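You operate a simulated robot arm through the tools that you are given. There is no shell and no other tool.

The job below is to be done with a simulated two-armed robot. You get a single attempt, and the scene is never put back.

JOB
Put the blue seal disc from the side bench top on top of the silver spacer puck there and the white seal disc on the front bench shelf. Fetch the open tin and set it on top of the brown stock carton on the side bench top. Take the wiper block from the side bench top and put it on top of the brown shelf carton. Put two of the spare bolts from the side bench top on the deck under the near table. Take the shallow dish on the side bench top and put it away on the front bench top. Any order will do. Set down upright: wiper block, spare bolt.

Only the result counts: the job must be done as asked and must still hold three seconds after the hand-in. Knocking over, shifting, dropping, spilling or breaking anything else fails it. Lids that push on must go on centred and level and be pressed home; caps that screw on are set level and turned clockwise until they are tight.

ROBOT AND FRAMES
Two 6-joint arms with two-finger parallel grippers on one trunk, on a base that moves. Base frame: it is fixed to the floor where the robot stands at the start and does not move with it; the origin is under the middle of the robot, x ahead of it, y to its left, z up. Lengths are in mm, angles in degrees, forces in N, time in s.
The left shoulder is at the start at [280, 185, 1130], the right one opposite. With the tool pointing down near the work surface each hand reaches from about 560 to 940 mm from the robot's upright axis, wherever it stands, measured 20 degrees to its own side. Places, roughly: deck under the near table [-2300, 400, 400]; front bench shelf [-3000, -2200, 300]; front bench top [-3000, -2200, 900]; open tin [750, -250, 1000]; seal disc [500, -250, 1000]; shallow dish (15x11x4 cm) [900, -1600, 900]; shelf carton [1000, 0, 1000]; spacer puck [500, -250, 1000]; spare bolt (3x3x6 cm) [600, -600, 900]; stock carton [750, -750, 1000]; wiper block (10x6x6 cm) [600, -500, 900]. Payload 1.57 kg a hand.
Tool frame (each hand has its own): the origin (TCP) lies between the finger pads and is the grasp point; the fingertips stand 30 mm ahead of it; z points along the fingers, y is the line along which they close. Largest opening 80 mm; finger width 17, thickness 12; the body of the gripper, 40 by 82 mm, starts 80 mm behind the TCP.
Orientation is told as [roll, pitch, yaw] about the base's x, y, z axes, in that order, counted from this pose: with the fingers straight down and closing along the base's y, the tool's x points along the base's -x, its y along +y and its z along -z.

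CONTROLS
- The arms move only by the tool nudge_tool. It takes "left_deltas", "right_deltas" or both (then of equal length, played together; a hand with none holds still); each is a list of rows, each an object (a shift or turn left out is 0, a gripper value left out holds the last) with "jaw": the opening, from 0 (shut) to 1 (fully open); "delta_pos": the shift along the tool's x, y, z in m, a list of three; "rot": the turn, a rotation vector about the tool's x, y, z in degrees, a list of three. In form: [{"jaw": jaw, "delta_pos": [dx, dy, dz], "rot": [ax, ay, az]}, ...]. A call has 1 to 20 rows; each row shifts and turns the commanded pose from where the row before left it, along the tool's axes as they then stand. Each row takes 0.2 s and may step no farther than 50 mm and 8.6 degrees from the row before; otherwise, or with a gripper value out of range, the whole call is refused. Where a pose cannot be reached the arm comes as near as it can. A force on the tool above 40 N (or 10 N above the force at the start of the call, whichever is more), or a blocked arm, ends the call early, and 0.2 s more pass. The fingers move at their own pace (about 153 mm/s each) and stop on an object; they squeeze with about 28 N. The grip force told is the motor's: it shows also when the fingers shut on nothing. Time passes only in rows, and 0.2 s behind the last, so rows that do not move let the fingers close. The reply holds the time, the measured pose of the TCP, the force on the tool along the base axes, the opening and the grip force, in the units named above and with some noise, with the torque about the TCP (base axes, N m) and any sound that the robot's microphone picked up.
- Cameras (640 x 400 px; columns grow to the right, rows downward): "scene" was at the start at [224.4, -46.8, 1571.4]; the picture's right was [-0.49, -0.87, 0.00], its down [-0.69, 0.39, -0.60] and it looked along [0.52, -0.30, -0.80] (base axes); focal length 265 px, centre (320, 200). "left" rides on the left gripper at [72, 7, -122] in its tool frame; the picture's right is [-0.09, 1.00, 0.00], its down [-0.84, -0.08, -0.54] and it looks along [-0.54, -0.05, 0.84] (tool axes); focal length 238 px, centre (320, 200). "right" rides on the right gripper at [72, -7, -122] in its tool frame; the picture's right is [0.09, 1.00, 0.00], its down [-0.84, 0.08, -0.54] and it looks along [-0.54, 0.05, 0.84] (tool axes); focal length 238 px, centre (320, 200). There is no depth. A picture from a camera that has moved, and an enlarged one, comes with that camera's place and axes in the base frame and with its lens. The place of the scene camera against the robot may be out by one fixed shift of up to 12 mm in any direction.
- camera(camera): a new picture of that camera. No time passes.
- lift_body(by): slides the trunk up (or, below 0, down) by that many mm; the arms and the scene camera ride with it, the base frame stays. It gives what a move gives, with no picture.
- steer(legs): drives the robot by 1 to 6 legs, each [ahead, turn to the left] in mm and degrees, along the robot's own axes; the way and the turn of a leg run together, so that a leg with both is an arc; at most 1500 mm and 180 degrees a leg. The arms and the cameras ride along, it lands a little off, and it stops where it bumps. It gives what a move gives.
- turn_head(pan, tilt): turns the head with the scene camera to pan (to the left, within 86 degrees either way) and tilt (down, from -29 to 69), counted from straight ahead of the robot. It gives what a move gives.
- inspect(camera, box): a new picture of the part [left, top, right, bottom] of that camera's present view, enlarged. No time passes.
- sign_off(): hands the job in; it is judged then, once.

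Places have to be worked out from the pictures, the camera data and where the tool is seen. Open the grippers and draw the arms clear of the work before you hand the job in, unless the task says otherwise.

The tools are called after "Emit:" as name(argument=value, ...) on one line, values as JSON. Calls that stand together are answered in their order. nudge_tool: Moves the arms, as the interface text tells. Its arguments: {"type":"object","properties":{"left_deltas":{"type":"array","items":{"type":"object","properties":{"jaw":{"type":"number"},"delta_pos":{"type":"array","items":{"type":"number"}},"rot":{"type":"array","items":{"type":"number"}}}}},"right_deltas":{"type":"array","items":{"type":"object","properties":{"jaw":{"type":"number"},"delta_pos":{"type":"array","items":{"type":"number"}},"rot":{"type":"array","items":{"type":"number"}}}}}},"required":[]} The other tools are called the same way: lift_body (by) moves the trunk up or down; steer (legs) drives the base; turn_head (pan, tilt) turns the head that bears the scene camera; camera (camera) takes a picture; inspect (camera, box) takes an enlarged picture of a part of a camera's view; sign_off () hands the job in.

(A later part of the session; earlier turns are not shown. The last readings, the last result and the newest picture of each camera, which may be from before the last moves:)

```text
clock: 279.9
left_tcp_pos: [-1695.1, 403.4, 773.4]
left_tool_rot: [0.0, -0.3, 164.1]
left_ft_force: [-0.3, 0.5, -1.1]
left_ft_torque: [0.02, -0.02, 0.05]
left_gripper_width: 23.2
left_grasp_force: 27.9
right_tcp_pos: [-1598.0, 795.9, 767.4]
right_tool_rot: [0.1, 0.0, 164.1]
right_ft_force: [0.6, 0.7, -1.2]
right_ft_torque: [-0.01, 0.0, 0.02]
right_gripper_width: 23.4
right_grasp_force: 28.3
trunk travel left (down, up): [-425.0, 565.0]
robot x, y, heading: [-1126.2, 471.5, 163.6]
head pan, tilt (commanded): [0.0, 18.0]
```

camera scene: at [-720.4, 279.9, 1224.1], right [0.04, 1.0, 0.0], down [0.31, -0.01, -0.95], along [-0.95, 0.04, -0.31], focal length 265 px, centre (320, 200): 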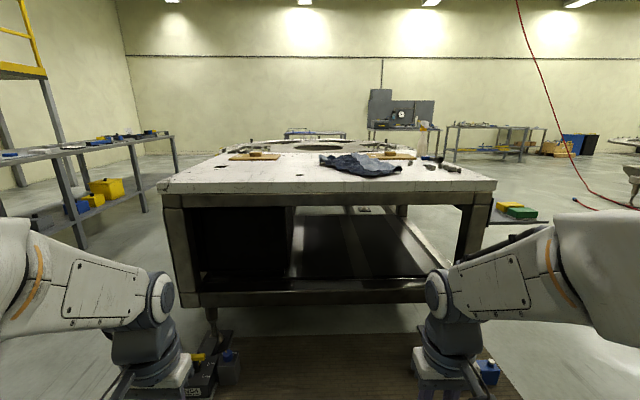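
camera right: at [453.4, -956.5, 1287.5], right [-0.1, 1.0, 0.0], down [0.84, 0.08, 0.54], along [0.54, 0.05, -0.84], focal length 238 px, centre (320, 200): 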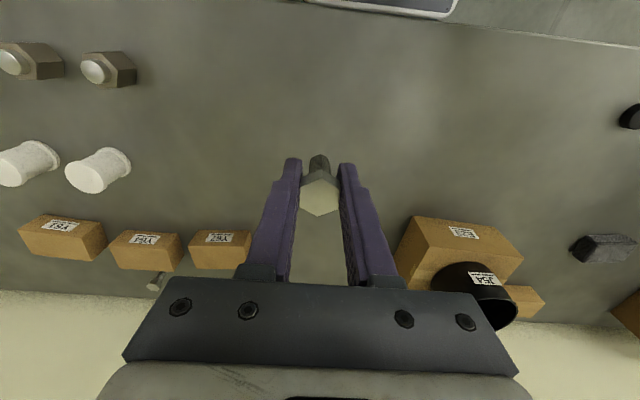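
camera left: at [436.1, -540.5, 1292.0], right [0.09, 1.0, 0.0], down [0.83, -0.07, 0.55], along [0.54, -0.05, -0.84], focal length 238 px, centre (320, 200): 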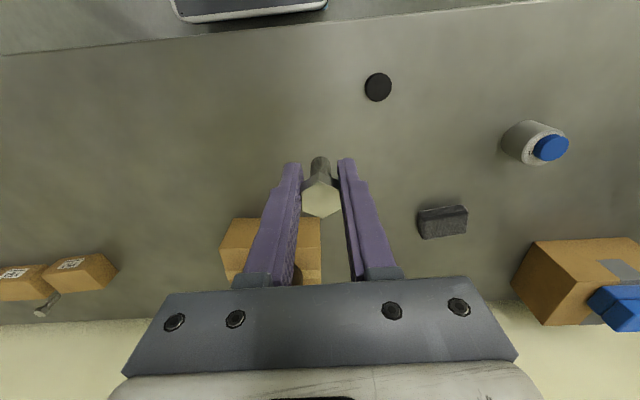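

Turning left to square up with the table.

Emit:
steer(legs=[[0, 16]])

Emit:
camera(camera="scene")

Emit:
camera(camera="left")

Emit:
camera(camera="right")

```text
clock: 281.2
left_tcp_pos: [-1657.1, 249.2, 770.2]
left_tool_rot: [0.1, -0.1, -179.9]
left_ft_force: [-0.1, 0.3, -1.0]
left_ft_torque: [0.03, 0.02, 0.01]
left_gripper_width: 23.4
left_grasp_force: 27.5
right_tcp_pos: [-1673.4, 653.6, 765.3]
right_tool_rot: [0.0, 0.2, -180.0]
right_ft_force: [0.2, -0.5, -1.3]
right_ft_torque: [0.02, -0.03, 0.0]
right_gripper_width: 23.3
right_grasp_force: 27.9
trunk travel left (down, up): [-425.0, 565.0]
robot x, y, heading: [-1128.3, 474.4, 180.0]
head pan, tilt (commanded): [0.0, 18.0]
```

```text
taken
camera scene: at [-1374.2, 462.8, 1226.9], right [0.0, 1.0, 0.0], down [0.3, 0.0, -0.95], along [-0.95, 0.0, -0.3], focal length 265 px, centre (320, 200)
```

scene: 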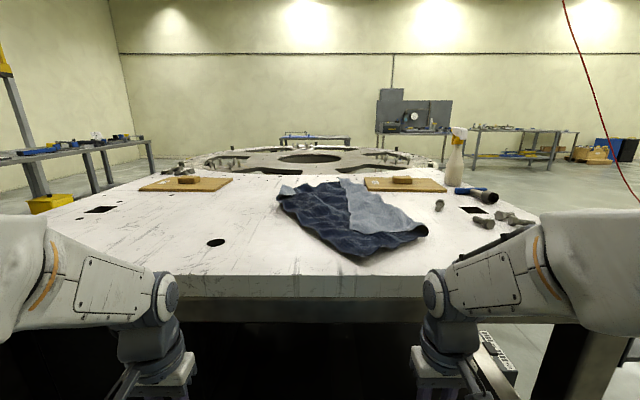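

```text
taken
camera left: at [-1585.2, 241.7, 891.3], right [-0.09, -1.0, 0.0], down [-0.84, 0.08, 0.54], along [-0.54, 0.05, -0.84], focal length 238 px, centre (320, 200)
```

left: 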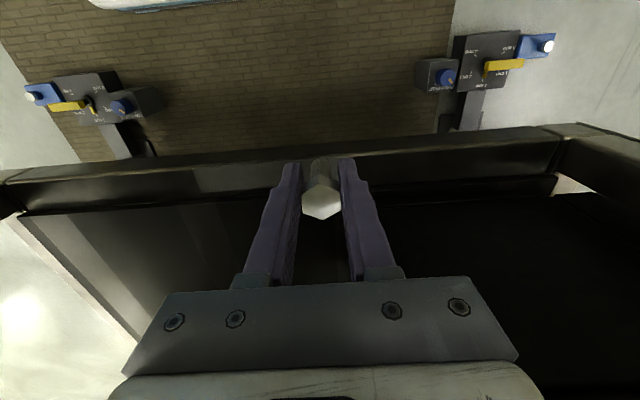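

```text
taken
camera right: at [-1601.7, 661.6, 886.9], right [0.09, -1.0, 0.0], down [-0.84, -0.08, 0.54], along [-0.54, -0.05, -0.84], focal length 238 px, centre (320, 200)
```

right: 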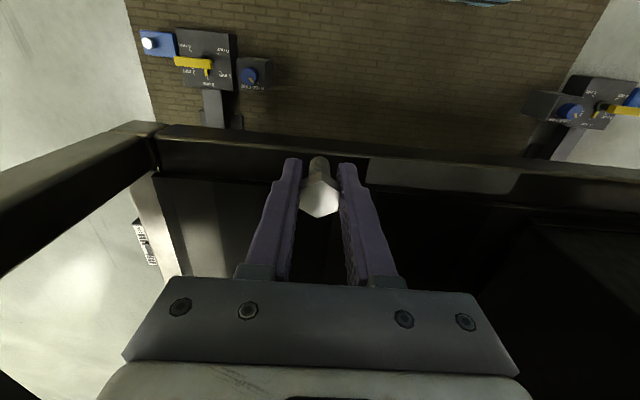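

Very useful views. Zooming into the left-hand view to understand beam and deck edges.

Emit:
inspect(camera="left", box=[0, 110, 640, 300])

Emit:
inspect(camera="left", box=[180, 120, 460, 290])

Emit:
inspect(camera="right", box=[120, 110, 520, 290])

```text
1.00 times, centred on (320, 205) of left (not enlarged: the box is as wide or as high as the picture)
camera zoom: at [-1585.2, 241.7, 891.3], right [-0.09, -1.0, 0.0], down [-0.84, 0.08, 0.54], along [-0.54, 0.05, -0.84], focal length 238 px, centre (320, 195)
```

zoom: 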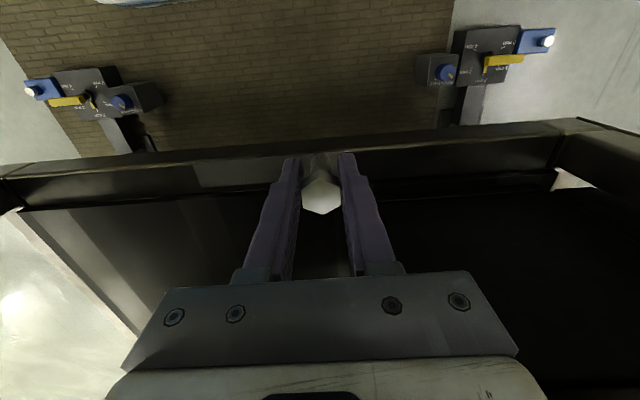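

```text
2.29 times, centred on (320, 205) of left
camera zoom: at [-1585.2, 241.7, 891.3], right [-0.09, -1.0, 0.0], down [-0.84, 0.08, 0.54], along [-0.54, 0.05, -0.84], focal length 545 px, centre (320, 189)
```

zoom: 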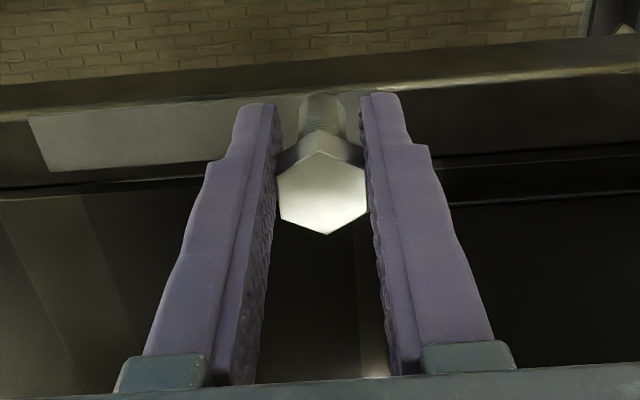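

```text
1.60 times, centred on (320, 200) of right
camera zoom: at [-1601.7, 661.6, 886.9], right [0.09, -1.0, 0.0], down [-0.84, -0.08, 0.54], along [-0.54, -0.05, -0.84], focal length 381 px, centre (320, 200)
```

zoom: 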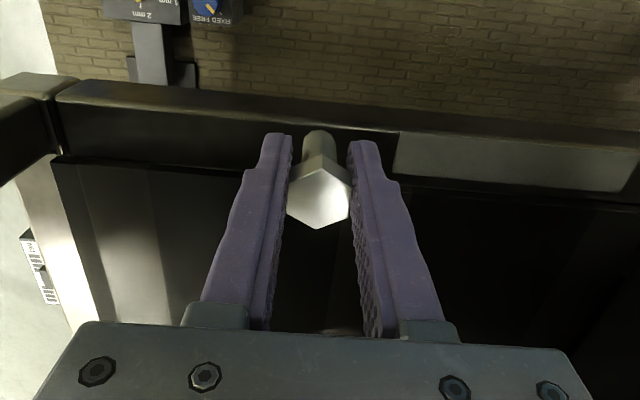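

The lower beam's front is at x≈-1795 (z≈382), the deck starts at x≈-1890 (z≈400), the table top's front edge is at about x=-1860 with its underside z≈830. Lowering the trunk by 200 mm here, outside the table.

Emit:
lift_body(by=-200)

Emit:
turn_head(pan=0, tilt=15)

Emit:
camera(camera="scene")

Emit:
camera(camera="left")

Emit:
camera(camera="right")

```text
clock: 283.4
left_tcp_pos: [-1660.1, 249.6, 568.6]
left_tool_rot: [0.0, 0.1, -179.9]
left_ft_force: [0.7, 0.2, -1.3]
left_ft_torque: [-0.02, 0.02, 0.02]
left_gripper_width: 23.2
left_grasp_force: 27.9
right_tcp_pos: [-1676.1, 653.8, 562.0]
right_tool_rot: [0.0, 0.5, -179.9]
right_ft_force: [-0.8, 0.4, -0.6]
right_ft_torque: [0.01, -0.02, 0.02]
right_gripper_width: 23.3
right_grasp_force: 27.8
trunk travel left (down, up): [-225.0, 765.0]
robot x, y, heading: [-1126.8, 475.1, 179.9]
head pan, tilt (commanded): [0.0, 18.0]
```

```text
clock: 284.0
left_tcp_pos: [-1661.0, 248.9, 569.6]
left_tool_rot: [0.1, 0.1, -179.9]
left_ft_force: [0.3, 0.0, -0.6]
left_ft_torque: [0.01, -0.05, 0.01]
left_gripper_width: 23.3
left_grasp_force: 28.0
right_tcp_pos: [-1676.4, 653.8, 563.3]
right_tool_rot: [0.0, 0.5, -179.9]
right_ft_force: [-0.1, -0.8, -0.3]
right_ft_torque: [-0.02, -0.07, 0.02]
right_gripper_width: 23.4
right_grasp_force: 27.9
trunk travel left (down, up): [-225.0, 765.0]
robot x, y, heading: [-1131.3, 473.0, 180.0]
head pan, tilt (commanded): [0.0, 15.0]
```

```text
taken
camera scene: at [-1375.2, 462.7, 1031.8], right [0.0, 1.0, 0.0], down [0.25, 0.0, -0.97], along [-0.97, 0.0, -0.25], focal length 265 px, centre (320, 200)
```

scene: 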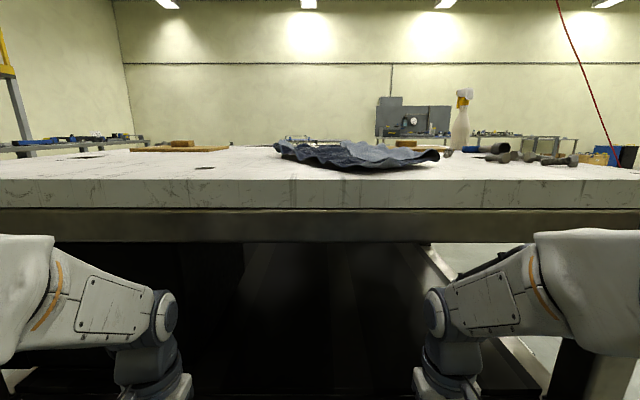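

```text
taken
camera left: at [-1588.9, 241.7, 689.1], right [-0.09, -1.0, 0.0], down [-0.84, 0.08, 0.54], along [-0.54, 0.05, -0.84], focal length 238 px, centre (320, 200)
```

left: 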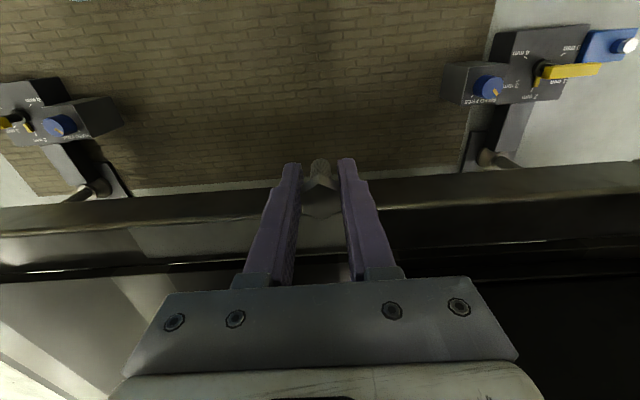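

```text
taken
camera right: at [-1605.4, 661.6, 684.6], right [0.09, -1.0, 0.0], down [-0.84, -0.08, 0.54], along [-0.53, -0.05, -0.84], focal length 238 px, centre (320, 200)
```

right: 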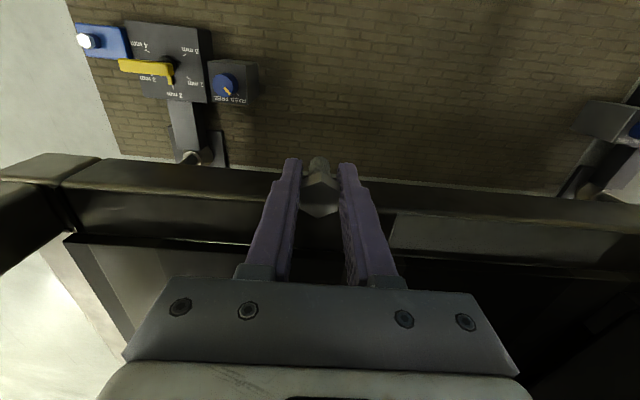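

Deck z≈402 with its front edge at x≈-1889; table top front edge x≈-1785 with underside ≈859. Lowering another 60 mm so the bolts' ends pass ~450, then moving the left hand sideways to y≈345 and forward under the table.

Emit:
lift_body(by=-60)

Emit:
nudge_tool(left_deltas=[{"delta_pos": [0, -0.035, 0], "jaw": 0.1}, {"delta_pos": [0, -0.035, 0]}, {"delta_pos": [0, -0.026, 0]}, {"delta_pos": [-0.04, 0, 0]}, {"delta_pos": [-0.04, 0, 0]}, {"delta_pos": [-0.04, 0, 0]}, {}])

Emit:
camera(camera="left")

Emit:
camera(camera="scene")

```text
clock: 285.0
left_tcp_pos: [-1660.2, 248.1, 508.8]
left_tool_rot: [0.1, 0.0, -179.9]
left_ft_force: [0.5, 0.2, -0.4]
left_ft_torque: [0.02, 0.0, 0.01]
left_gripper_width: 23.1
left_grasp_force: 27.9
right_tcp_pos: [-1675.9, 652.9, 504.1]
right_tool_rot: [0.0, 0.6, -179.9]
right_ft_force: [-0.5, -0.7, -1.9]
right_ft_torque: [0.01, 0.0, -0.02]
right_gripper_width: 23.4
right_grasp_force: 27.8
trunk travel left (down, up): [-165.0, 825.0]
robot x, y, heading: [-1129.9, 474.9, 180.0]
head pan, tilt (commanded): [0.0, 15.0]
```

```text
clock: 286.6
left_tcp_pos: [-1779.4, 346.2, 507.6]
left_tool_rot: [0.1, 0.1, -179.9]
left_ft_force: [0.2, -0.7, -0.1]
left_ft_torque: [0.0, -0.02, 0.0]
left_gripper_width: 23.5
left_grasp_force: 27.9
right_tcp_pos: [-1675.5, 653.3, 502.7]
right_tool_rot: [0.0, 0.5, -179.9]
right_ft_force: [-0.2, 0.2, -1.3]
right_ft_torque: [0.0, -0.01, -0.01]
right_gripper_width: 23.2
right_grasp_force: 28.0
trunk travel left (down, up): [-165.0, 825.0]
robot x, y, heading: [-1128.6, 469.9, 180.0]
head pan, tilt (commanded): [0.0, 15.0]
```

```text
taken
camera left: at [-1707.5, 339.4, 628.9], right [-0.09, -1.0, 0.0], down [-0.84, 0.08, 0.54], along [-0.54, 0.05, -0.84], focal length 238 px, centre (320, 200)
```

left: 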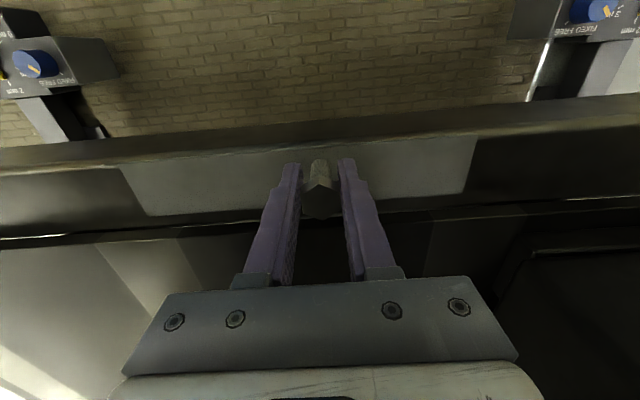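

```text
taken
camera scene: at [-1375.5, 462.7, 971.8], right [0.0, 1.0, 0.0], down [0.25, 0.0, -0.97], along [-0.97, 0.0, -0.25], focal length 265 px, centre (320, 200)
```

scene: 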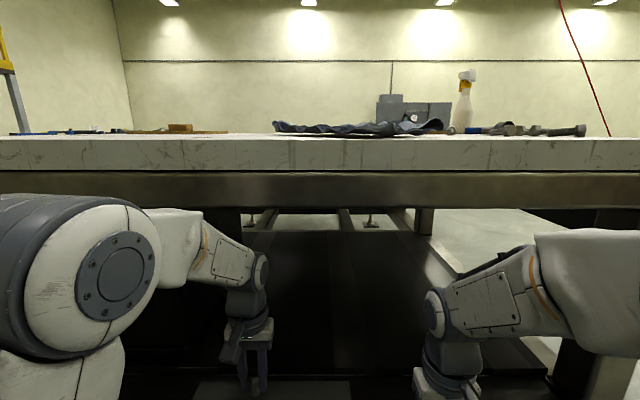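

The elbow and forearm stay clear of the table edge. Moving the left hand on another 160 mm over the deck.

Emit:
nudge_tool(left_deltas=[{"delta_pos": [-0.04, 0, 0], "jaw": 0.1}, {"delta_pos": [-0.04, 0, 0]}, {"delta_pos": [-0.04, 0, 0]}, {"delta_pos": [-0.04, 0, 0]}, {}])

Emit:
camera(camera="left")

Emit:
camera(camera="scene")

```text
clock: 287.8
left_tcp_pos: [-1943.5, 342.0, 505.3]
left_tool_rot: [0.1, 0.2, -179.9]
left_ft_force: [-1.2, 0.6, -0.9]
left_ft_torque: [0.0, -0.04, 0.0]
left_gripper_width: 23.4
left_grasp_force: 27.9
right_tcp_pos: [-1674.9, 653.2, 502.1]
right_tool_rot: [0.0, 0.5, -179.9]
right_ft_force: [0.5, 0.3, -1.6]
right_ft_torque: [-0.03, 0.01, 0.01]
right_gripper_width: 23.1
right_grasp_force: 28.1
trunk travel left (down, up): [-165.0, 825.0]
robot x, y, heading: [-1126.2, 471.4, 180.1]
head pan, tilt (commanded): [0.0, 15.0]
```

```text
taken
camera left: at [-1872.6, 335.8, 626.3], right [-0.09, -1.0, 0.0], down [-0.84, 0.08, 0.54], along [-0.54, 0.05, -0.84], focal length 238 px, centre (320, 200)
```

left: 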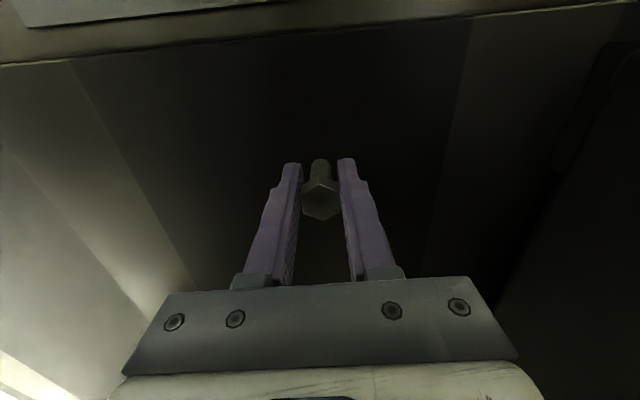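

```text
taken
camera scene: at [-1375.5, 462.7, 971.8], right [0.0, 1.0, 0.0], down [0.25, 0.0, -0.97], along [-0.97, 0.0, -0.25], focal length 265 px, centre (320, 200)
```

scene: 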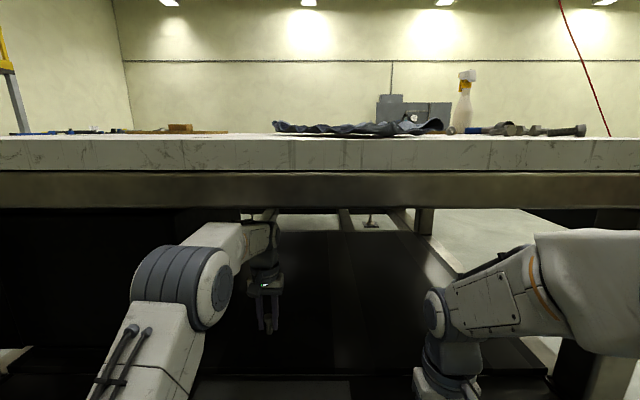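

The bolt hangs over the dark deck panel, clear of the box. Lowering 35 mm, then in small steps to contact.

Emit:
nudge_tool(left_deltas=[{"delta_pos": [0, 0, 0.02], "jaw": 0.1}, {"delta_pos": [0, 0, 0.015]}, {}])

Emit:
inspect(camera="left", box=[220, 100, 420, 230])

```text
clock: 288.4
left_tcp_pos: [-1944.5, 343.2, 488.5]
left_tool_rot: [-0.1, -0.9, -179.9]
left_ft_force: [5.8, 1.3, 34.3]
left_ft_torque: [0.12, -0.09, -0.02]
left_gripper_width: 23.7
left_grasp_force: 28.1
right_tcp_pos: [-1677.0, 653.3, 500.3]
right_tool_rot: [0.0, 0.7, -179.8]
right_ft_force: [0.4, -0.1, -0.9]
right_ft_torque: [0.01, 0.01, 0.02]
right_gripper_width: 23.5
right_grasp_force: 28.7
trunk travel left (down, up): [-165.0, 825.0]
robot x, y, heading: [-1123.7, 476.1, 180.0]
head pan, tilt (commanded): [0.0, 15.0]
stopped in row 2 (left hand): the force on the tool passed its limit at 50 N (the readings are from after the stop); the commanded pose is now the measured one
```

```text
3.08 times, centred on (320, 165) of left
camera zoom: at [-1872.1, 335.7, 607.5], right [-0.09, -1.0, 0.0], down [-0.83, 0.07, 0.55], along [-0.55, 0.05, -0.83], focal length 733 px, centre (320, 308)
```

zoom: 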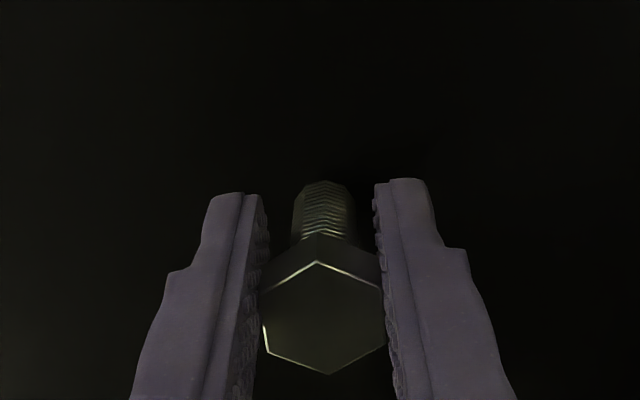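

Contact came sooner than thought: the deck is at z≈436 (bolt slipped ~4 mm up in the grip). Relieving the pressure a little and checking.

Emit:
nudge_tool(left_deltas=[{"delta_pos": [0, 0, -0.001], "jaw": 0.1}, {}])

Emit:
camera(camera="left")

```text
clock: 289.0
left_tcp_pos: [-1946.1, 343.7, 487.6]
left_tool_rot: [-0.1, -0.9, -179.9]
left_ft_force: [4.3, 3.5, 39.2]
left_ft_torque: [0.17, 0.05, -0.02]
left_gripper_width: 23.1
left_grasp_force: 28.2
right_tcp_pos: [-1677.2, 652.9, 501.7]
right_tool_rot: [0.0, 0.7, -179.9]
right_ft_force: [-0.2, 0.0, -1.2]
right_ft_torque: [0.01, 0.02, 0.0]
right_gripper_width: 23.2
right_grasp_force: 28.2
trunk travel left (down, up): [-165.0, 825.0]
robot x, y, heading: [-1126.6, 473.5, 179.8]
head pan, tilt (commanded): [0.0, 15.0]
```

```text
taken
camera left: at [-1872.2, 335.9, 607.3], right [-0.09, -1.0, 0.0], down [-0.83, 0.07, 0.56], along [-0.55, 0.05, -0.83], focal length 238 px, centre (320, 200)
```

left: 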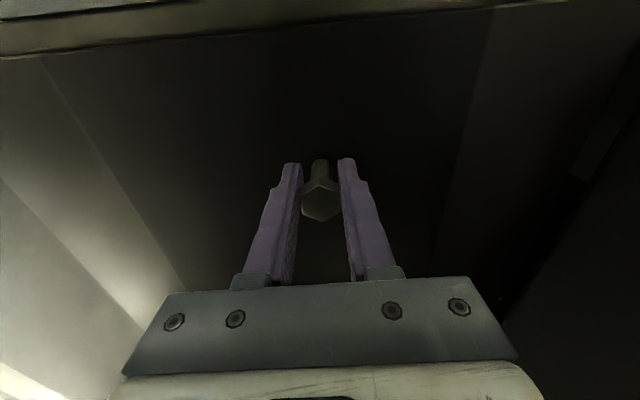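

Still ~39 N. Raising in 2 mm steps until the force is small.

Emit:
nudge_tool(left_deltas=[{"delta_pos": [0, 0, -0.002], "jaw": 0.1}, {}])

```text
clock: 289.6
left_tcp_pos: [-1945.8, 342.3, 486.8]
left_tool_rot: [0.0, -0.7, -179.9]
left_ft_force: [-0.6, 5.0, 32.0]
left_ft_torque: [0.3, 0.24, -0.03]
left_gripper_width: 23.6
left_grasp_force: 27.6
right_tcp_pos: [-1676.9, 653.7, 500.2]
right_tool_rot: [0.0, 0.5, -179.8]
right_ft_force: [0.5, -0.5, -0.9]
right_ft_torque: [0.02, -0.06, 0.02]
right_gripper_width: 23.0
right_grasp_force: 28.2
trunk travel left (down, up): [-165.0, 825.0]
robot x, y, heading: [-1129.0, 477.6, 179.8]
head pan, tilt (commanded): [0.0, 15.0]
```

Emit:
nudge_tool(left_deltas=[{"delta_pos": [0, 0, -0.002], "jaw": 0.1}, {}])

Emit:
inspect(camera="left", box=[220, 100, 420, 230])

```text
clock: 290.2
left_tcp_pos: [-1945.5, 342.8, 487.5]
left_tool_rot: [0.0, -0.5, -179.8]
left_ft_force: [-7.3, 5.0, 20.8]
left_ft_torque: [0.26, 0.45, -0.01]
left_gripper_width: 23.4
left_grasp_force: 28.1
right_tcp_pos: [-1677.1, 653.3, 500.6]
right_tool_rot: [0.0, 0.6, -179.9]
right_ft_force: [0.6, -0.8, -1.5]
right_ft_torque: [-0.02, -0.02, 0.0]
right_gripper_width: 23.4
right_grasp_force: 28.1
trunk travel left (down, up): [-165.0, 825.0]
robot x, y, heading: [-1129.4, 473.2, 179.9]
head pan, tilt (commanded): [0.0, 15.0]
```

```text
3.08 times, centred on (320, 165) of left
camera zoom: at [-1873.0, 335.7, 607.9], right [-0.09, -1.0, 0.0], down [-0.83, 0.08, 0.55], along [-0.55, 0.05, -0.84], focal length 733 px, centre (320, 308)
```

zoom: 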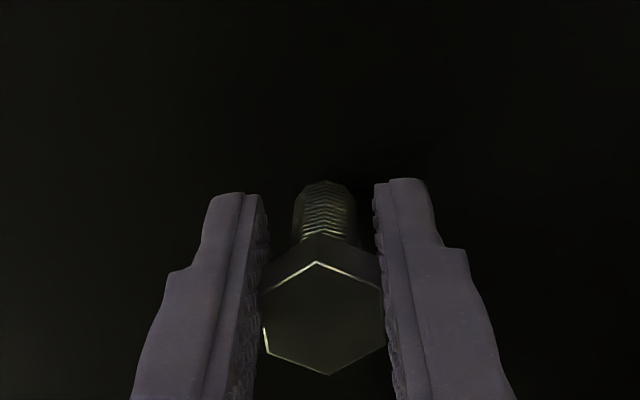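

Force is falling (~21 N) and the tool levelling out. One more 3 mm relief.

Emit:
nudge_tool(left_deltas=[{"delta_pos": [0, 0, -0.002], "jaw": 0.1}, {"delta_pos": [0, 0, -0.001]}, {}])

```text
clock: 291.0
left_tcp_pos: [-1942.9, 342.4, 488.7]
left_tool_rot: [0.1, 0.0, -179.8]
left_ft_force: [-1.6, -0.3, 1.9]
left_ft_torque: [0.05, 0.07, -0.05]
left_gripper_width: 23.4
left_grasp_force: 28.4
right_tcp_pos: [-1678.4, 654.2, 499.8]
right_tool_rot: [0.1, 0.7, -179.8]
right_ft_force: [0.0, 0.5, -1.5]
right_ft_torque: [0.0, 0.0, 0.01]
right_gripper_width: 23.4
right_grasp_force: 28.0
trunk travel left (down, up): [-165.0, 825.0]
robot x, y, heading: [-1129.1, 478.3, -179.8]
head pan, tilt (commanded): [0.0, 15.0]
```

Only ~2 N left and the tool is level: the bolt stands on the deck. Opening gently in steps.

Emit:
nudge_tool(left_deltas=[{"jaw": 0.31}, {"jaw": 0.34}, {"jaw": 0.4}, {"jaw": 0.5}, {"jaw": 0.65}, {"jaw": 0.85}, {}])

Emit:
camera(camera="left")

Emit:
inspect(camera="left", box=[220, 100, 420, 230])

```text
clock: 292.6
left_tcp_pos: [-1944.4, 342.2, 490.8]
left_tool_rot: [0.0, -0.3, -179.8]
left_ft_force: [-0.2, 0.6, 0.7]
left_ft_torque: [-0.02, -0.02, -0.01]
left_gripper_width: 67.7
left_grasp_force: 0.0
right_tcp_pos: [-1677.2, 652.9, 499.2]
right_tool_rot: [0.1, 0.7, -179.9]
right_ft_force: [-0.7, 0.0, -1.0]
right_ft_torque: [0.0, -0.02, -0.01]
right_gripper_width: 23.3
right_grasp_force: 27.7
trunk travel left (down, up): [-165.0, 825.0]
robot x, y, heading: [-1124.3, 474.0, 180.2]
head pan, tilt (commanded): [0.0, 15.0]
```

```text
taken
camera left: at [-1872.1, 335.3, 610.3], right [-0.09, -1.0, 0.0], down [-0.83, 0.08, 0.55], along [-0.54, 0.05, -0.84], focal length 238 px, centre (320, 200)
```

left: 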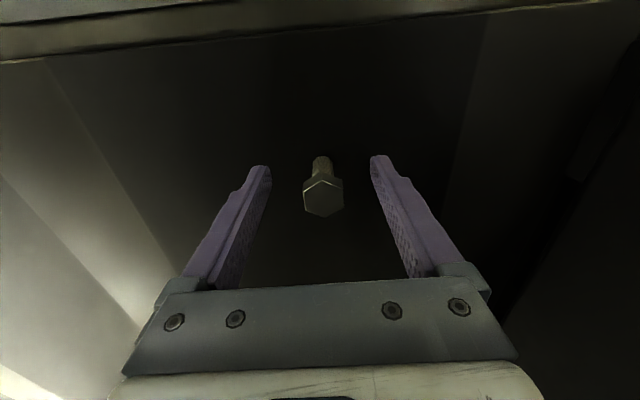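

```text
3.08 times, centred on (320, 165) of left
camera zoom: at [-1872.1, 335.3, 610.3], right [-0.09, -1.0, 0.0], down [-0.83, 0.08, 0.55], along [-0.54, 0.05, -0.84], focal length 733 px, centre (320, 308)
```

zoom: 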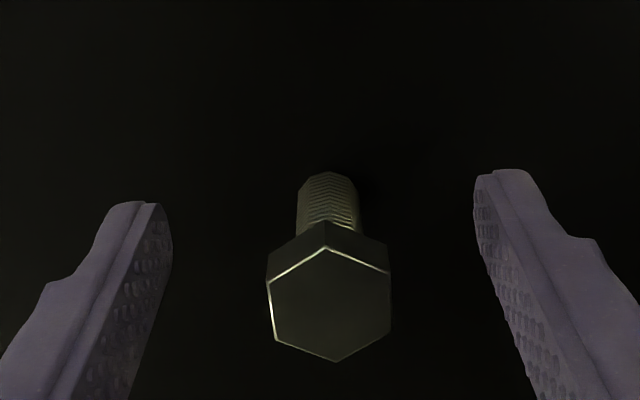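

The bolt stands upright on its own. Withdrawing the left hand straight back horizontally.

Emit:
nudge_tool(left_deltas=[{"delta_pos": [0.02, 0, 0]}, {"delta_pos": [0.03, 0, 0]}, {"delta_pos": [0.04, 0, -0.005]}, {"delta_pos": [0.04, 0, -0.005]}, {"delta_pos": [0.04, 0, 0]}, {"delta_pos": [0.04, 0, 0]}, {"delta_pos": [0.04, 0, 0]}, {"delta_pos": [0.03, 0, 0]}, {}])

Emit:
camera(camera="left")

Emit:
camera(camera="scene")

Emit:
camera(camera="right")

```text
clock: 294.6
left_tcp_pos: [-1665.6, 343.0, 497.4]
left_tool_rot: [0.1, -0.3, -179.8]
left_ft_force: [0.4, 0.0, 0.4]
left_ft_torque: [0.0, -0.01, 0.03]
left_gripper_width: 67.7
left_grasp_force: 0.1
right_tcp_pos: [-1678.3, 653.4, 500.6]
right_tool_rot: [-0.1, 0.6, -179.9]
right_ft_force: [-0.7, 0.2, -1.1]
right_ft_torque: [0.02, -0.02, 0.01]
right_gripper_width: 23.0
right_grasp_force: 28.1
trunk travel left (down, up): [-165.0, 825.0]
robot x, y, heading: [-1133.4, 468.6, 179.9]
head pan, tilt (commanded): [0.0, 15.0]
```

```text
taken
camera left: at [-1592.5, 336.5, 617.8], right [-0.09, -1.0, 0.0], down [-0.83, 0.07, 0.55], along [-0.54, 0.05, -0.84], focal length 238 px, centre (320, 200)
```

left: 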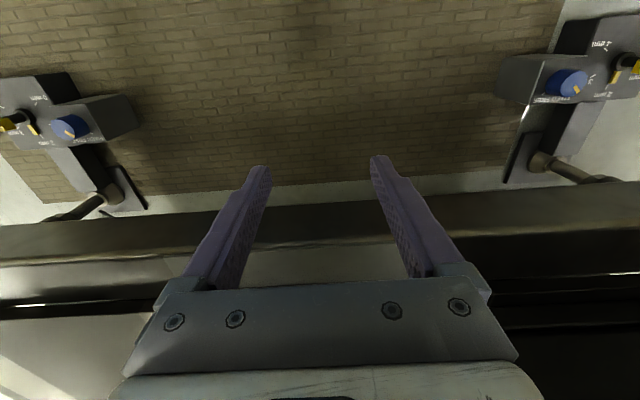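

```text
taken
camera scene: at [-1375.5, 462.8, 971.8], right [0.0, 1.0, 0.0], down [0.25, 0.0, -0.97], along [-0.97, 0.0, -0.25], focal length 265 px, centre (320, 200)
```

scene: 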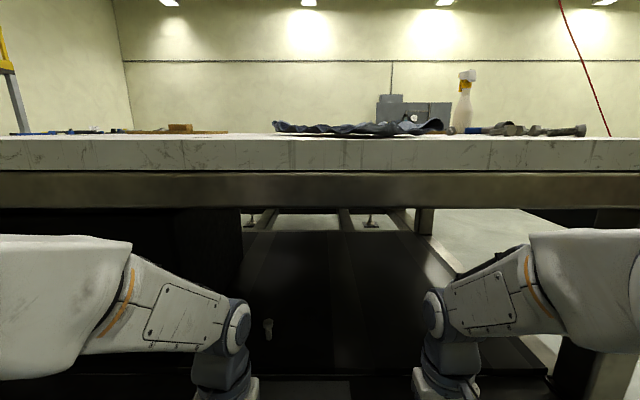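

```text
taken
camera right: at [-1607.9, 661.6, 622.3], right [0.09, -1.0, 0.0], down [-0.84, -0.08, 0.53], along [-0.53, -0.05, -0.85], focal length 238 px, centre (320, 200)
```

right: 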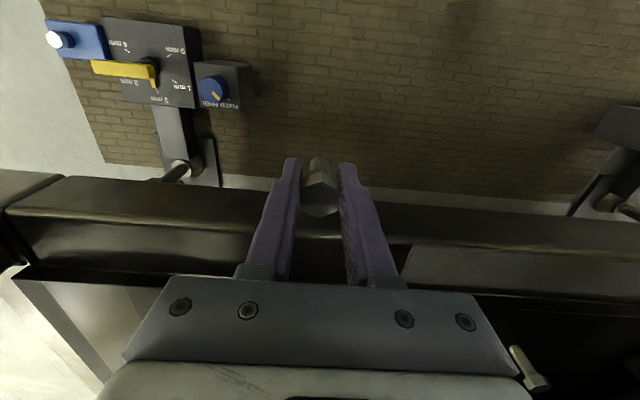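

Bolt A is seen standing on the deck. Now the right hand: raising 15 mm and moving forward under the table to x≈-1945.

Emit:
nudge_tool(right_deltas=[{"delta_pos": [0, 0, -0.015], "jaw": 0.1}, {"delta_pos": [-0.038, 0, 0]}, {"delta_pos": [-0.038, 0, 0]}, {"delta_pos": [-0.038, 0, 0]}, {"delta_pos": [-0.038, 0, 0]}, {}])

Emit:
camera(camera="right")

Emit:
camera(camera="scene")

```text
clock: 296.0
left_tcp_pos: [-1664.5, 342.7, 498.4]
left_tool_rot: [0.1, -0.3, -179.8]
left_ft_force: [-0.2, -0.3, 0.0]
left_ft_torque: [0.02, -0.01, -0.02]
left_gripper_width: 68.0
left_grasp_force: 0.1
right_tcp_pos: [-1830.2, 653.2, 514.1]
right_tool_rot: [0.0, 0.7, -180.0]
right_ft_force: [0.5, -0.2, -0.5]
right_ft_torque: [-0.03, -0.02, 0.01]
right_gripper_width: 23.5
right_grasp_force: 28.3
trunk travel left (down, up): [-165.0, 825.0]
robot x, y, heading: [-1126.3, 471.5, 180.0]
head pan, tilt (commanded): [0.0, 15.0]
```

```text
taken
camera right: at [-1760.5, 661.1, 635.9], right [0.09, -1.0, 0.0], down [-0.84, -0.08, 0.53], along [-0.53, -0.05, -0.85], focal length 238 px, centre (320, 200)
```

right: 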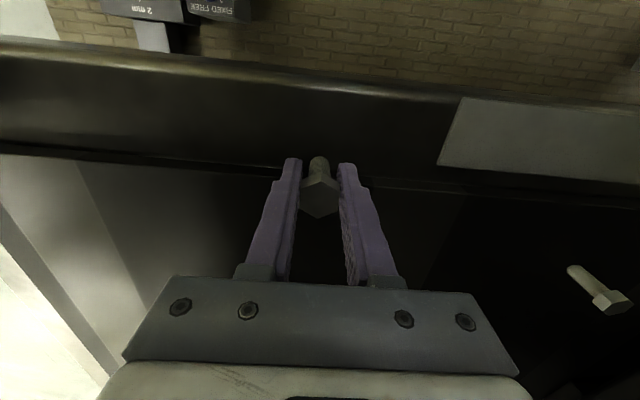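

```text
taken
camera scene: at [-1375.5, 462.8, 971.8], right [0.0, 1.0, 0.0], down [0.25, 0.0, -0.97], along [-0.97, 0.0, -0.25], focal length 265 px, centre (320, 200)
```

scene: 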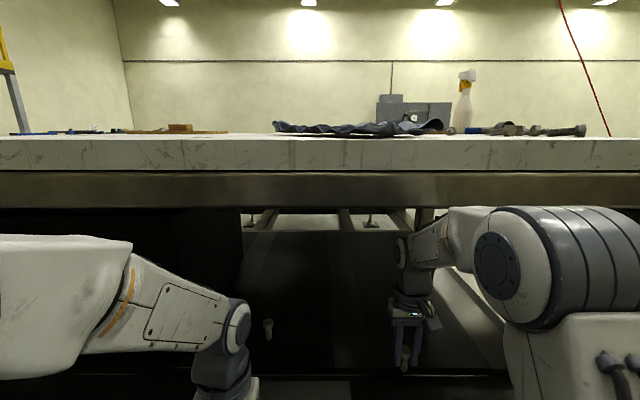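

Clear. Continuing forward ~115 mm.

Emit:
nudge_tool(right_deltas=[{"delta_pos": [-0.038, 0, 0], "jaw": 0.1}, {"delta_pos": [-0.038, 0, 0]}, {"delta_pos": [-0.038, 0, 0]}, {}])

Emit:
camera(camera="right")

Emit:
inspect(camera="scene", box=[240, 180, 560, 390])

```text
clock: 297.0
left_tcp_pos: [-1664.8, 343.1, 498.0]
left_tool_rot: [-0.1, -0.3, -179.7]
left_ft_force: [0.4, -0.2, -0.6]
left_ft_torque: [0.0, 0.02, 0.0]
left_gripper_width: 67.9
left_grasp_force: 0.0
right_tcp_pos: [-1941.6, 649.5, 511.5]
right_tool_rot: [0.0, 0.7, -179.9]
right_ft_force: [0.8, 0.2, -1.6]
right_ft_torque: [-0.02, -0.03, -0.01]
right_gripper_width: 23.3
right_grasp_force: 28.1
trunk travel left (down, up): [-165.0, 825.0]
robot x, y, heading: [-1128.8, 470.2, 180.1]
head pan, tilt (commanded): [0.0, 15.0]
```

```text
taken
camera right: at [-1871.2, 659.2, 632.9], right [0.09, -1.0, 0.0], down [-0.84, -0.08, 0.53], along [-0.53, -0.05, -0.85], focal length 238 px, centre (320, 200)
```

right: 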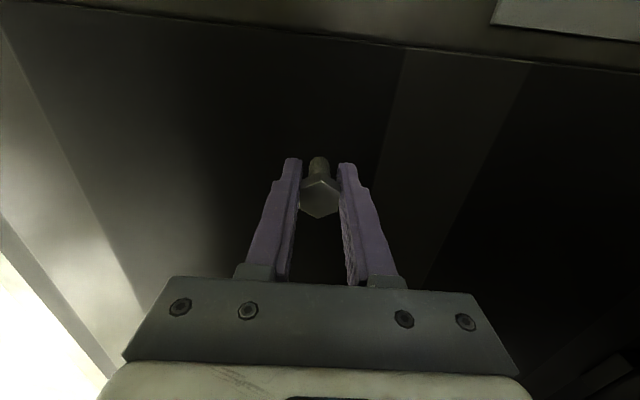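

```text
1.90 times, centred on (400, 285) of scene
camera zoom: at [-1375.5, 462.8, 971.8], right [0.0, 1.0, 0.0], down [0.25, 0.0, -0.97], along [-0.97, 0.0, -0.25], focal length 505 px, centre (168, 38)
```

zoom: 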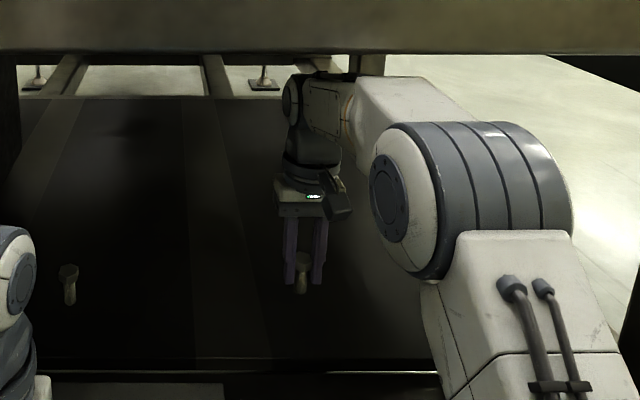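

Bolt B hangs over the panel. Levelling the 0.7° pitch, lowering 14 mm, then 1 mm steps.

Emit:
nudge_tool(right_deltas=[{"rot": [0, 0.7, 0], "jaw": 0.1}, {"delta_pos": [0, 0, 0.008]}, {"delta_pos": [0, 0, 0.006]}, {}])

```text
clock: 298.0
left_tcp_pos: [-1665.1, 343.9, 497.7]
left_tool_rot: [0.1, -0.2, -179.7]
left_ft_force: [-0.9, -0.1, 0.3]
left_ft_torque: [-0.01, 0.04, 0.02]
left_gripper_width: 68.0
left_grasp_force: 0.0
right_tcp_pos: [-1942.9, 652.1, 496.6]
right_tool_rot: [0.0, 1.4, -179.9]
right_ft_force: [0.3, 0.0, -1.2]
right_ft_torque: [0.01, -0.01, 0.01]
right_gripper_width: 23.4
right_grasp_force: 28.1
trunk travel left (down, up): [-165.0, 825.0]
robot x, y, heading: [-1128.6, 472.3, 179.7]
head pan, tilt (commanded): [0.0, 15.0]
```

The correction went the wrong way (pitch 1.4°). Reversing it.

Emit:
nudge_tool(right_deltas=[{"rot": [0, -1.4, 0], "jaw": 0.1}, {}])

Emit:
nudge_tool(right_deltas=[{"delta_pos": [0, 0, 0.002], "jaw": 0.1}, {}])

```text
clock: 298.6
left_tcp_pos: [-1664.4, 343.3, 498.2]
left_tool_rot: [0.0, -0.2, -179.8]
left_ft_force: [-0.3, -0.2, 0.8]
left_ft_torque: [0.01, 0.01, 0.0]
left_gripper_width: 68.0
left_grasp_force: 0.0
right_tcp_pos: [-1943.1, 652.6, 497.1]
right_tool_rot: [0.0, 0.0, -179.8]
right_ft_force: [0.0, -1.1, -1.7]
right_ft_torque: [0.01, -0.01, -0.02]
right_gripper_width: 22.9
right_grasp_force: 27.4
trunk travel left (down, up): [-165.0, 825.0]
robot x, y, heading: [-1128.6, 473.7, 180.0]
head pan, tilt (commanded): [0.0, 15.0]
```

```text
clock: 299.2
left_tcp_pos: [-1664.7, 344.7, 498.2]
left_tool_rot: [0.1, -0.3, -179.8]
left_ft_force: [-0.6, -0.1, 0.2]
left_ft_torque: [0.03, 0.02, 0.0]
left_gripper_width: 68.1
left_grasp_force: 0.1
right_tcp_pos: [-1943.7, 653.9, 496.1]
right_tool_rot: [0.0, -0.1, -179.9]
right_ft_force: [0.0, -0.1, -0.9]
right_ft_torque: [-0.01, -0.04, -0.01]
right_gripper_width: 23.2
right_grasp_force: 28.7
trunk travel left (down, up): [-165.0, 825.0]
robot x, y, heading: [-1126.9, 474.8, 179.9]
head pan, tilt (commanded): [0.0, 15.0]
```

Level now. Continuing down by small steps until contact.

Emit:
nudge_tool(right_deltas=[{"delta_pos": [0, 0, 0.001], "jaw": 0.1}, {"delta_pos": [0, 0, 0.001]}, {}])

Emit:
nudge_tool(right_deltas=[{"delta_pos": [0, 0, 0.001], "jaw": 0.1}, {}])

```text
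clock: 300.0
left_tcp_pos: [-1664.8, 343.1, 497.3]
left_tool_rot: [0.0, -0.2, -179.8]
left_ft_force: [0.4, -0.6, 0.3]
left_ft_torque: [0.01, 0.0, -0.04]
left_gripper_width: 68.1
left_grasp_force: 0.1
right_tcp_pos: [-1944.9, 653.2, 493.8]
right_tool_rot: [-0.1, 0.0, -179.9]
right_ft_force: [-0.2, -1.3, -1.3]
right_ft_torque: [-0.02, 0.0, -0.02]
right_gripper_width: 23.2
right_grasp_force: 28.2
trunk travel left (down, up): [-165.0, 825.0]
robot x, y, heading: [-1125.8, 473.2, 180.0]
head pan, tilt (commanded): [0.0, 15.0]
```

```text
clock: 300.6
left_tcp_pos: [-1666.3, 343.0, 498.6]
left_tool_rot: [0.1, -0.3, -179.8]
left_ft_force: [0.5, 0.9, -0.4]
left_ft_torque: [-0.02, -0.03, -0.01]
left_gripper_width: 68.1
left_grasp_force: 0.0
right_tcp_pos: [-1944.5, 652.7, 492.4]
right_tool_rot: [0.0, 0.0, -179.9]
right_ft_force: [0.2, 0.2, -0.9]
right_ft_torque: [0.01, 0.01, 0.01]
right_gripper_width: 23.5
right_grasp_force: 28.4
trunk travel left (down, up): [-165.0, 825.0]
robot x, y, heading: [-1123.8, 471.5, 180.0]
head pan, tilt (commanded): [0.0, 15.0]
```

Emit:
nudge_tool(right_deltas=[{"delta_pos": [0, 0, 0.001], "jaw": 0.1}, {}])

Emit:
nudge_tool(right_deltas=[{"delta_pos": [0, 0, 0.001], "jaw": 0.1}, {}])

```text
clock: 301.2
left_tcp_pos: [-1665.4, 343.6, 497.5]
left_tool_rot: [0.1, -0.2, -179.8]
left_ft_force: [0.5, 0.8, 0.1]
left_ft_torque: [-0.02, -0.02, 0.03]
left_gripper_width: 68.1
left_grasp_force: 0.1
right_tcp_pos: [-1942.4, 652.9, 491.2]
right_tool_rot: [0.0, -0.1, -180.0]
right_ft_force: [0.4, 0.7, -1.1]
right_ft_torque: [0.0, 0.01, 0.03]
right_gripper_width: 23.1
right_grasp_force: 28.4
trunk travel left (down, up): [-165.0, 825.0]
robot x, y, heading: [-1124.8, 473.5, 179.8]
head pan, tilt (commanded): [0.0, 15.0]
```

```text
clock: 301.8
left_tcp_pos: [-1665.6, 343.4, 498.1]
left_tool_rot: [0.0, -0.3, -179.7]
left_ft_force: [-0.7, 0.5, 0.3]
left_ft_torque: [0.0, 0.01, -0.02]
left_gripper_width: 67.9
left_grasp_force: 0.1
right_tcp_pos: [-1942.4, 652.1, 490.7]
right_tool_rot: [0.0, 0.0, -179.9]
right_ft_force: [0.2, 0.5, -1.0]
right_ft_torque: [0.0, -0.02, 0.01]
right_gripper_width: 23.1
right_grasp_force: 27.8
trunk travel left (down, up): [-165.0, 825.0]
robot x, y, heading: [-1125.7, 467.6, 180.1]
head pan, tilt (commanded): [0.0, 15.0]
```

No contact yet at 490.7. Continuing one millimetre at a time.

Emit:
nudge_tool(right_deltas=[{"delta_pos": [0, 0, 0.001], "jaw": 0.1}, {}])

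Emit:
nudge_tool(right_deltas=[{"delta_pos": [0, 0, 0.001], "jaw": 0.1}, {}])

```text
clock: 302.4
left_tcp_pos: [-1665.3, 344.4, 497.3]
left_tool_rot: [0.0, -0.3, -179.8]
left_ft_force: [0.2, -0.8, 0.7]
left_ft_torque: [0.01, 0.01, 0.0]
left_gripper_width: 67.7
left_grasp_force: 0.0
right_tcp_pos: [-1944.4, 653.6, 488.2]
right_tool_rot: [0.0, 0.1, -179.9]
right_ft_force: [-0.7, -0.3, -0.4]
right_ft_torque: [0.01, -0.01, 0.02]
right_gripper_width: 23.3
right_grasp_force: 28.2
trunk travel left (down, up): [-165.0, 825.0]
robot x, y, heading: [-1126.7, 471.6, 180.0]
head pan, tilt (commanded): [0.0, 15.0]
```

```text
clock: 303.0
left_tcp_pos: [-1665.5, 343.8, 498.3]
left_tool_rot: [0.0, -0.3, -179.9]
left_ft_force: [0.4, 0.0, -0.1]
left_ft_torque: [-0.03, -0.02, 0.0]
left_gripper_width: 68.2
left_grasp_force: 0.1
right_tcp_pos: [-1942.9, 653.1, 488.9]
right_tool_rot: [0.0, 0.1, -179.8]
right_ft_force: [-0.1, -0.2, -1.6]
right_ft_torque: [0.02, 0.0, 0.03]
right_gripper_width: 23.5
right_grasp_force: 27.8
trunk travel left (down, up): [-165.0, 825.0]
robot x, y, heading: [-1126.5, 472.2, 180.0]
head pan, tilt (commanded): [0.0, 15.0]
```

Emit:
nudge_tool(right_deltas=[{"delta_pos": [0, 0, 0.001], "jaw": 0.1}, {}])

Emit:
nudge_tool(right_deltas=[{"delta_pos": [0, 0, 0.001], "jaw": 0.1}, {}])

```text
clock: 303.6
left_tcp_pos: [-1664.7, 344.0, 497.7]
left_tool_rot: [0.0, -0.4, -179.8]
left_ft_force: [-0.5, 0.2, -0.8]
left_ft_torque: [0.01, 0.0, -0.01]
left_gripper_width: 67.9
left_grasp_force: 0.0
right_tcp_pos: [-1942.1, 653.4, 488.0]
right_tool_rot: [0.0, 0.0, -180.0]
right_ft_force: [1.6, -0.4, 5.5]
right_ft_torque: [-0.03, -0.05, 0.03]
right_gripper_width: 23.2
right_grasp_force: 28.2
trunk travel left (down, up): [-165.0, 825.0]
robot x, y, heading: [-1127.4, 472.3, 180.1]
head pan, tilt (commanded): [0.0, 15.0]
```

```text
clock: 304.2
left_tcp_pos: [-1665.3, 343.3, 497.2]
left_tool_rot: [0.0, -0.3, -179.7]
left_ft_force: [-0.1, 0.8, 0.5]
left_ft_torque: [0.0, 0.01, 0.02]
left_gripper_width: 67.7
left_grasp_force: 0.1
right_tcp_pos: [-1942.7, 652.4, 487.2]
right_tool_rot: [-0.1, -0.1, -179.9]
right_ft_force: [3.8, 2.0, 14.4]
right_ft_torque: [0.08, -0.16, -0.02]
right_gripper_width: 23.0
right_grasp_force: 27.3
trunk travel left (down, up): [-165.0, 825.0]
robot x, y, heading: [-1124.2, 476.7, 180.2]
head pan, tilt (commanded): [0.0, 15.0]
```

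Contact (14 N). Relieving ~1.2 mm and then opening gently.

Emit:
nudge_tool(right_deltas=[{"delta_pos": [0, 0, -0.0012], "jaw": 0.1}, {}])

Emit:
inspect(camera="right", box=[220, 100, 420, 230])

```text
clock: 304.8
left_tcp_pos: [-1664.8, 342.5, 498.5]
left_tool_rot: [0.0, -0.2, -179.7]
left_ft_force: [-0.7, -0.6, 0.6]
left_ft_torque: [-0.01, 0.02, -0.02]
left_gripper_width: 67.9
left_grasp_force: 0.1
right_tcp_pos: [-1943.8, 652.0, 488.4]
right_tool_rot: [0.0, 0.0, -179.9]
right_ft_force: [-1.8, 2.1, 8.5]
right_ft_torque: [0.06, 0.09, 0.0]
right_gripper_width: 23.2
right_grasp_force: 28.5
trunk travel left (down, up): [-165.0, 825.0]
robot x, y, heading: [-1127.9, 475.6, 180.0]
head pan, tilt (commanded): [0.0, 15.0]
```

```text
3.08 times, centred on (320, 165) of right
camera zoom: at [-1871.6, 661.1, 609.8], right [0.09, -1.0, 0.0], down [-0.84, -0.08, 0.54], along [-0.54, -0.05, -0.84], focal length 733 px, centre (320, 308)
```

zoom: 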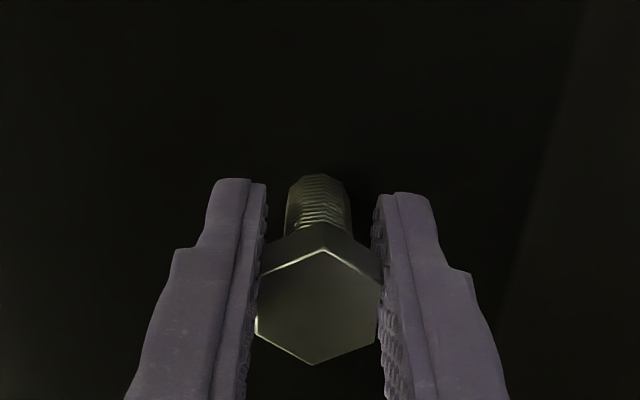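

Upright and in light contact (~8 N). Opening the right jaw gently in steps.

Emit:
nudge_tool(right_deltas=[{"delta_pos": [0, 0, -0.0006], "jaw": 0.1}, {"jaw": 0.31}, {"jaw": 0.34}, {"jaw": 0.4}, {"jaw": 0.5}, {"jaw": 0.65}, {"jaw": 0.85}, {}])

Emit:
inspect(camera="right", box=[220, 100, 420, 230])

```text
clock: 306.6
left_tcp_pos: [-1664.9, 342.6, 496.9]
left_tool_rot: [-0.1, -0.3, -179.8]
left_ft_force: [0.0, 0.0, 0.5]
left_ft_torque: [0.01, 0.02, 0.02]
left_gripper_width: 68.0
left_grasp_force: 0.2
right_tcp_pos: [-1943.2, 652.7, 489.7]
right_tool_rot: [0.0, 0.0, -179.9]
right_ft_force: [-0.5, 0.3, 0.5]
right_ft_torque: [0.0, -0.01, 0.0]
right_gripper_width: 68.0
right_grasp_force: 0.1
trunk travel left (down, up): [-165.0, 825.0]
robot x, y, heading: [-1127.3, 473.5, 180.2]
head pan, tilt (commanded): [0.0, 15.0]
```

```text
3.08 times, centred on (320, 165) of right
camera zoom: at [-1872.1, 661.0, 610.5], right [0.09, -1.0, 0.0], down [-0.84, -0.08, 0.54], along [-0.54, -0.05, -0.84], focal length 733 px, centre (320, 308)
```

zoom: 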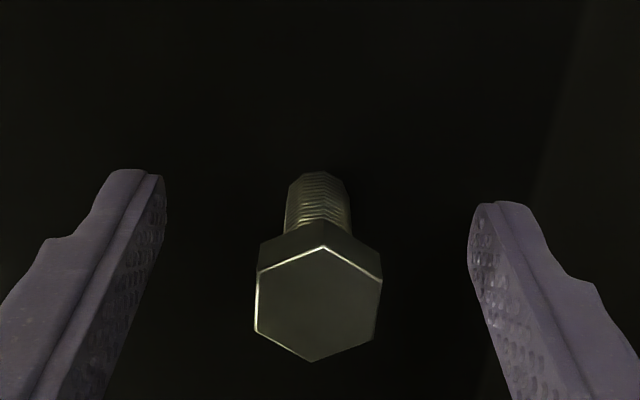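

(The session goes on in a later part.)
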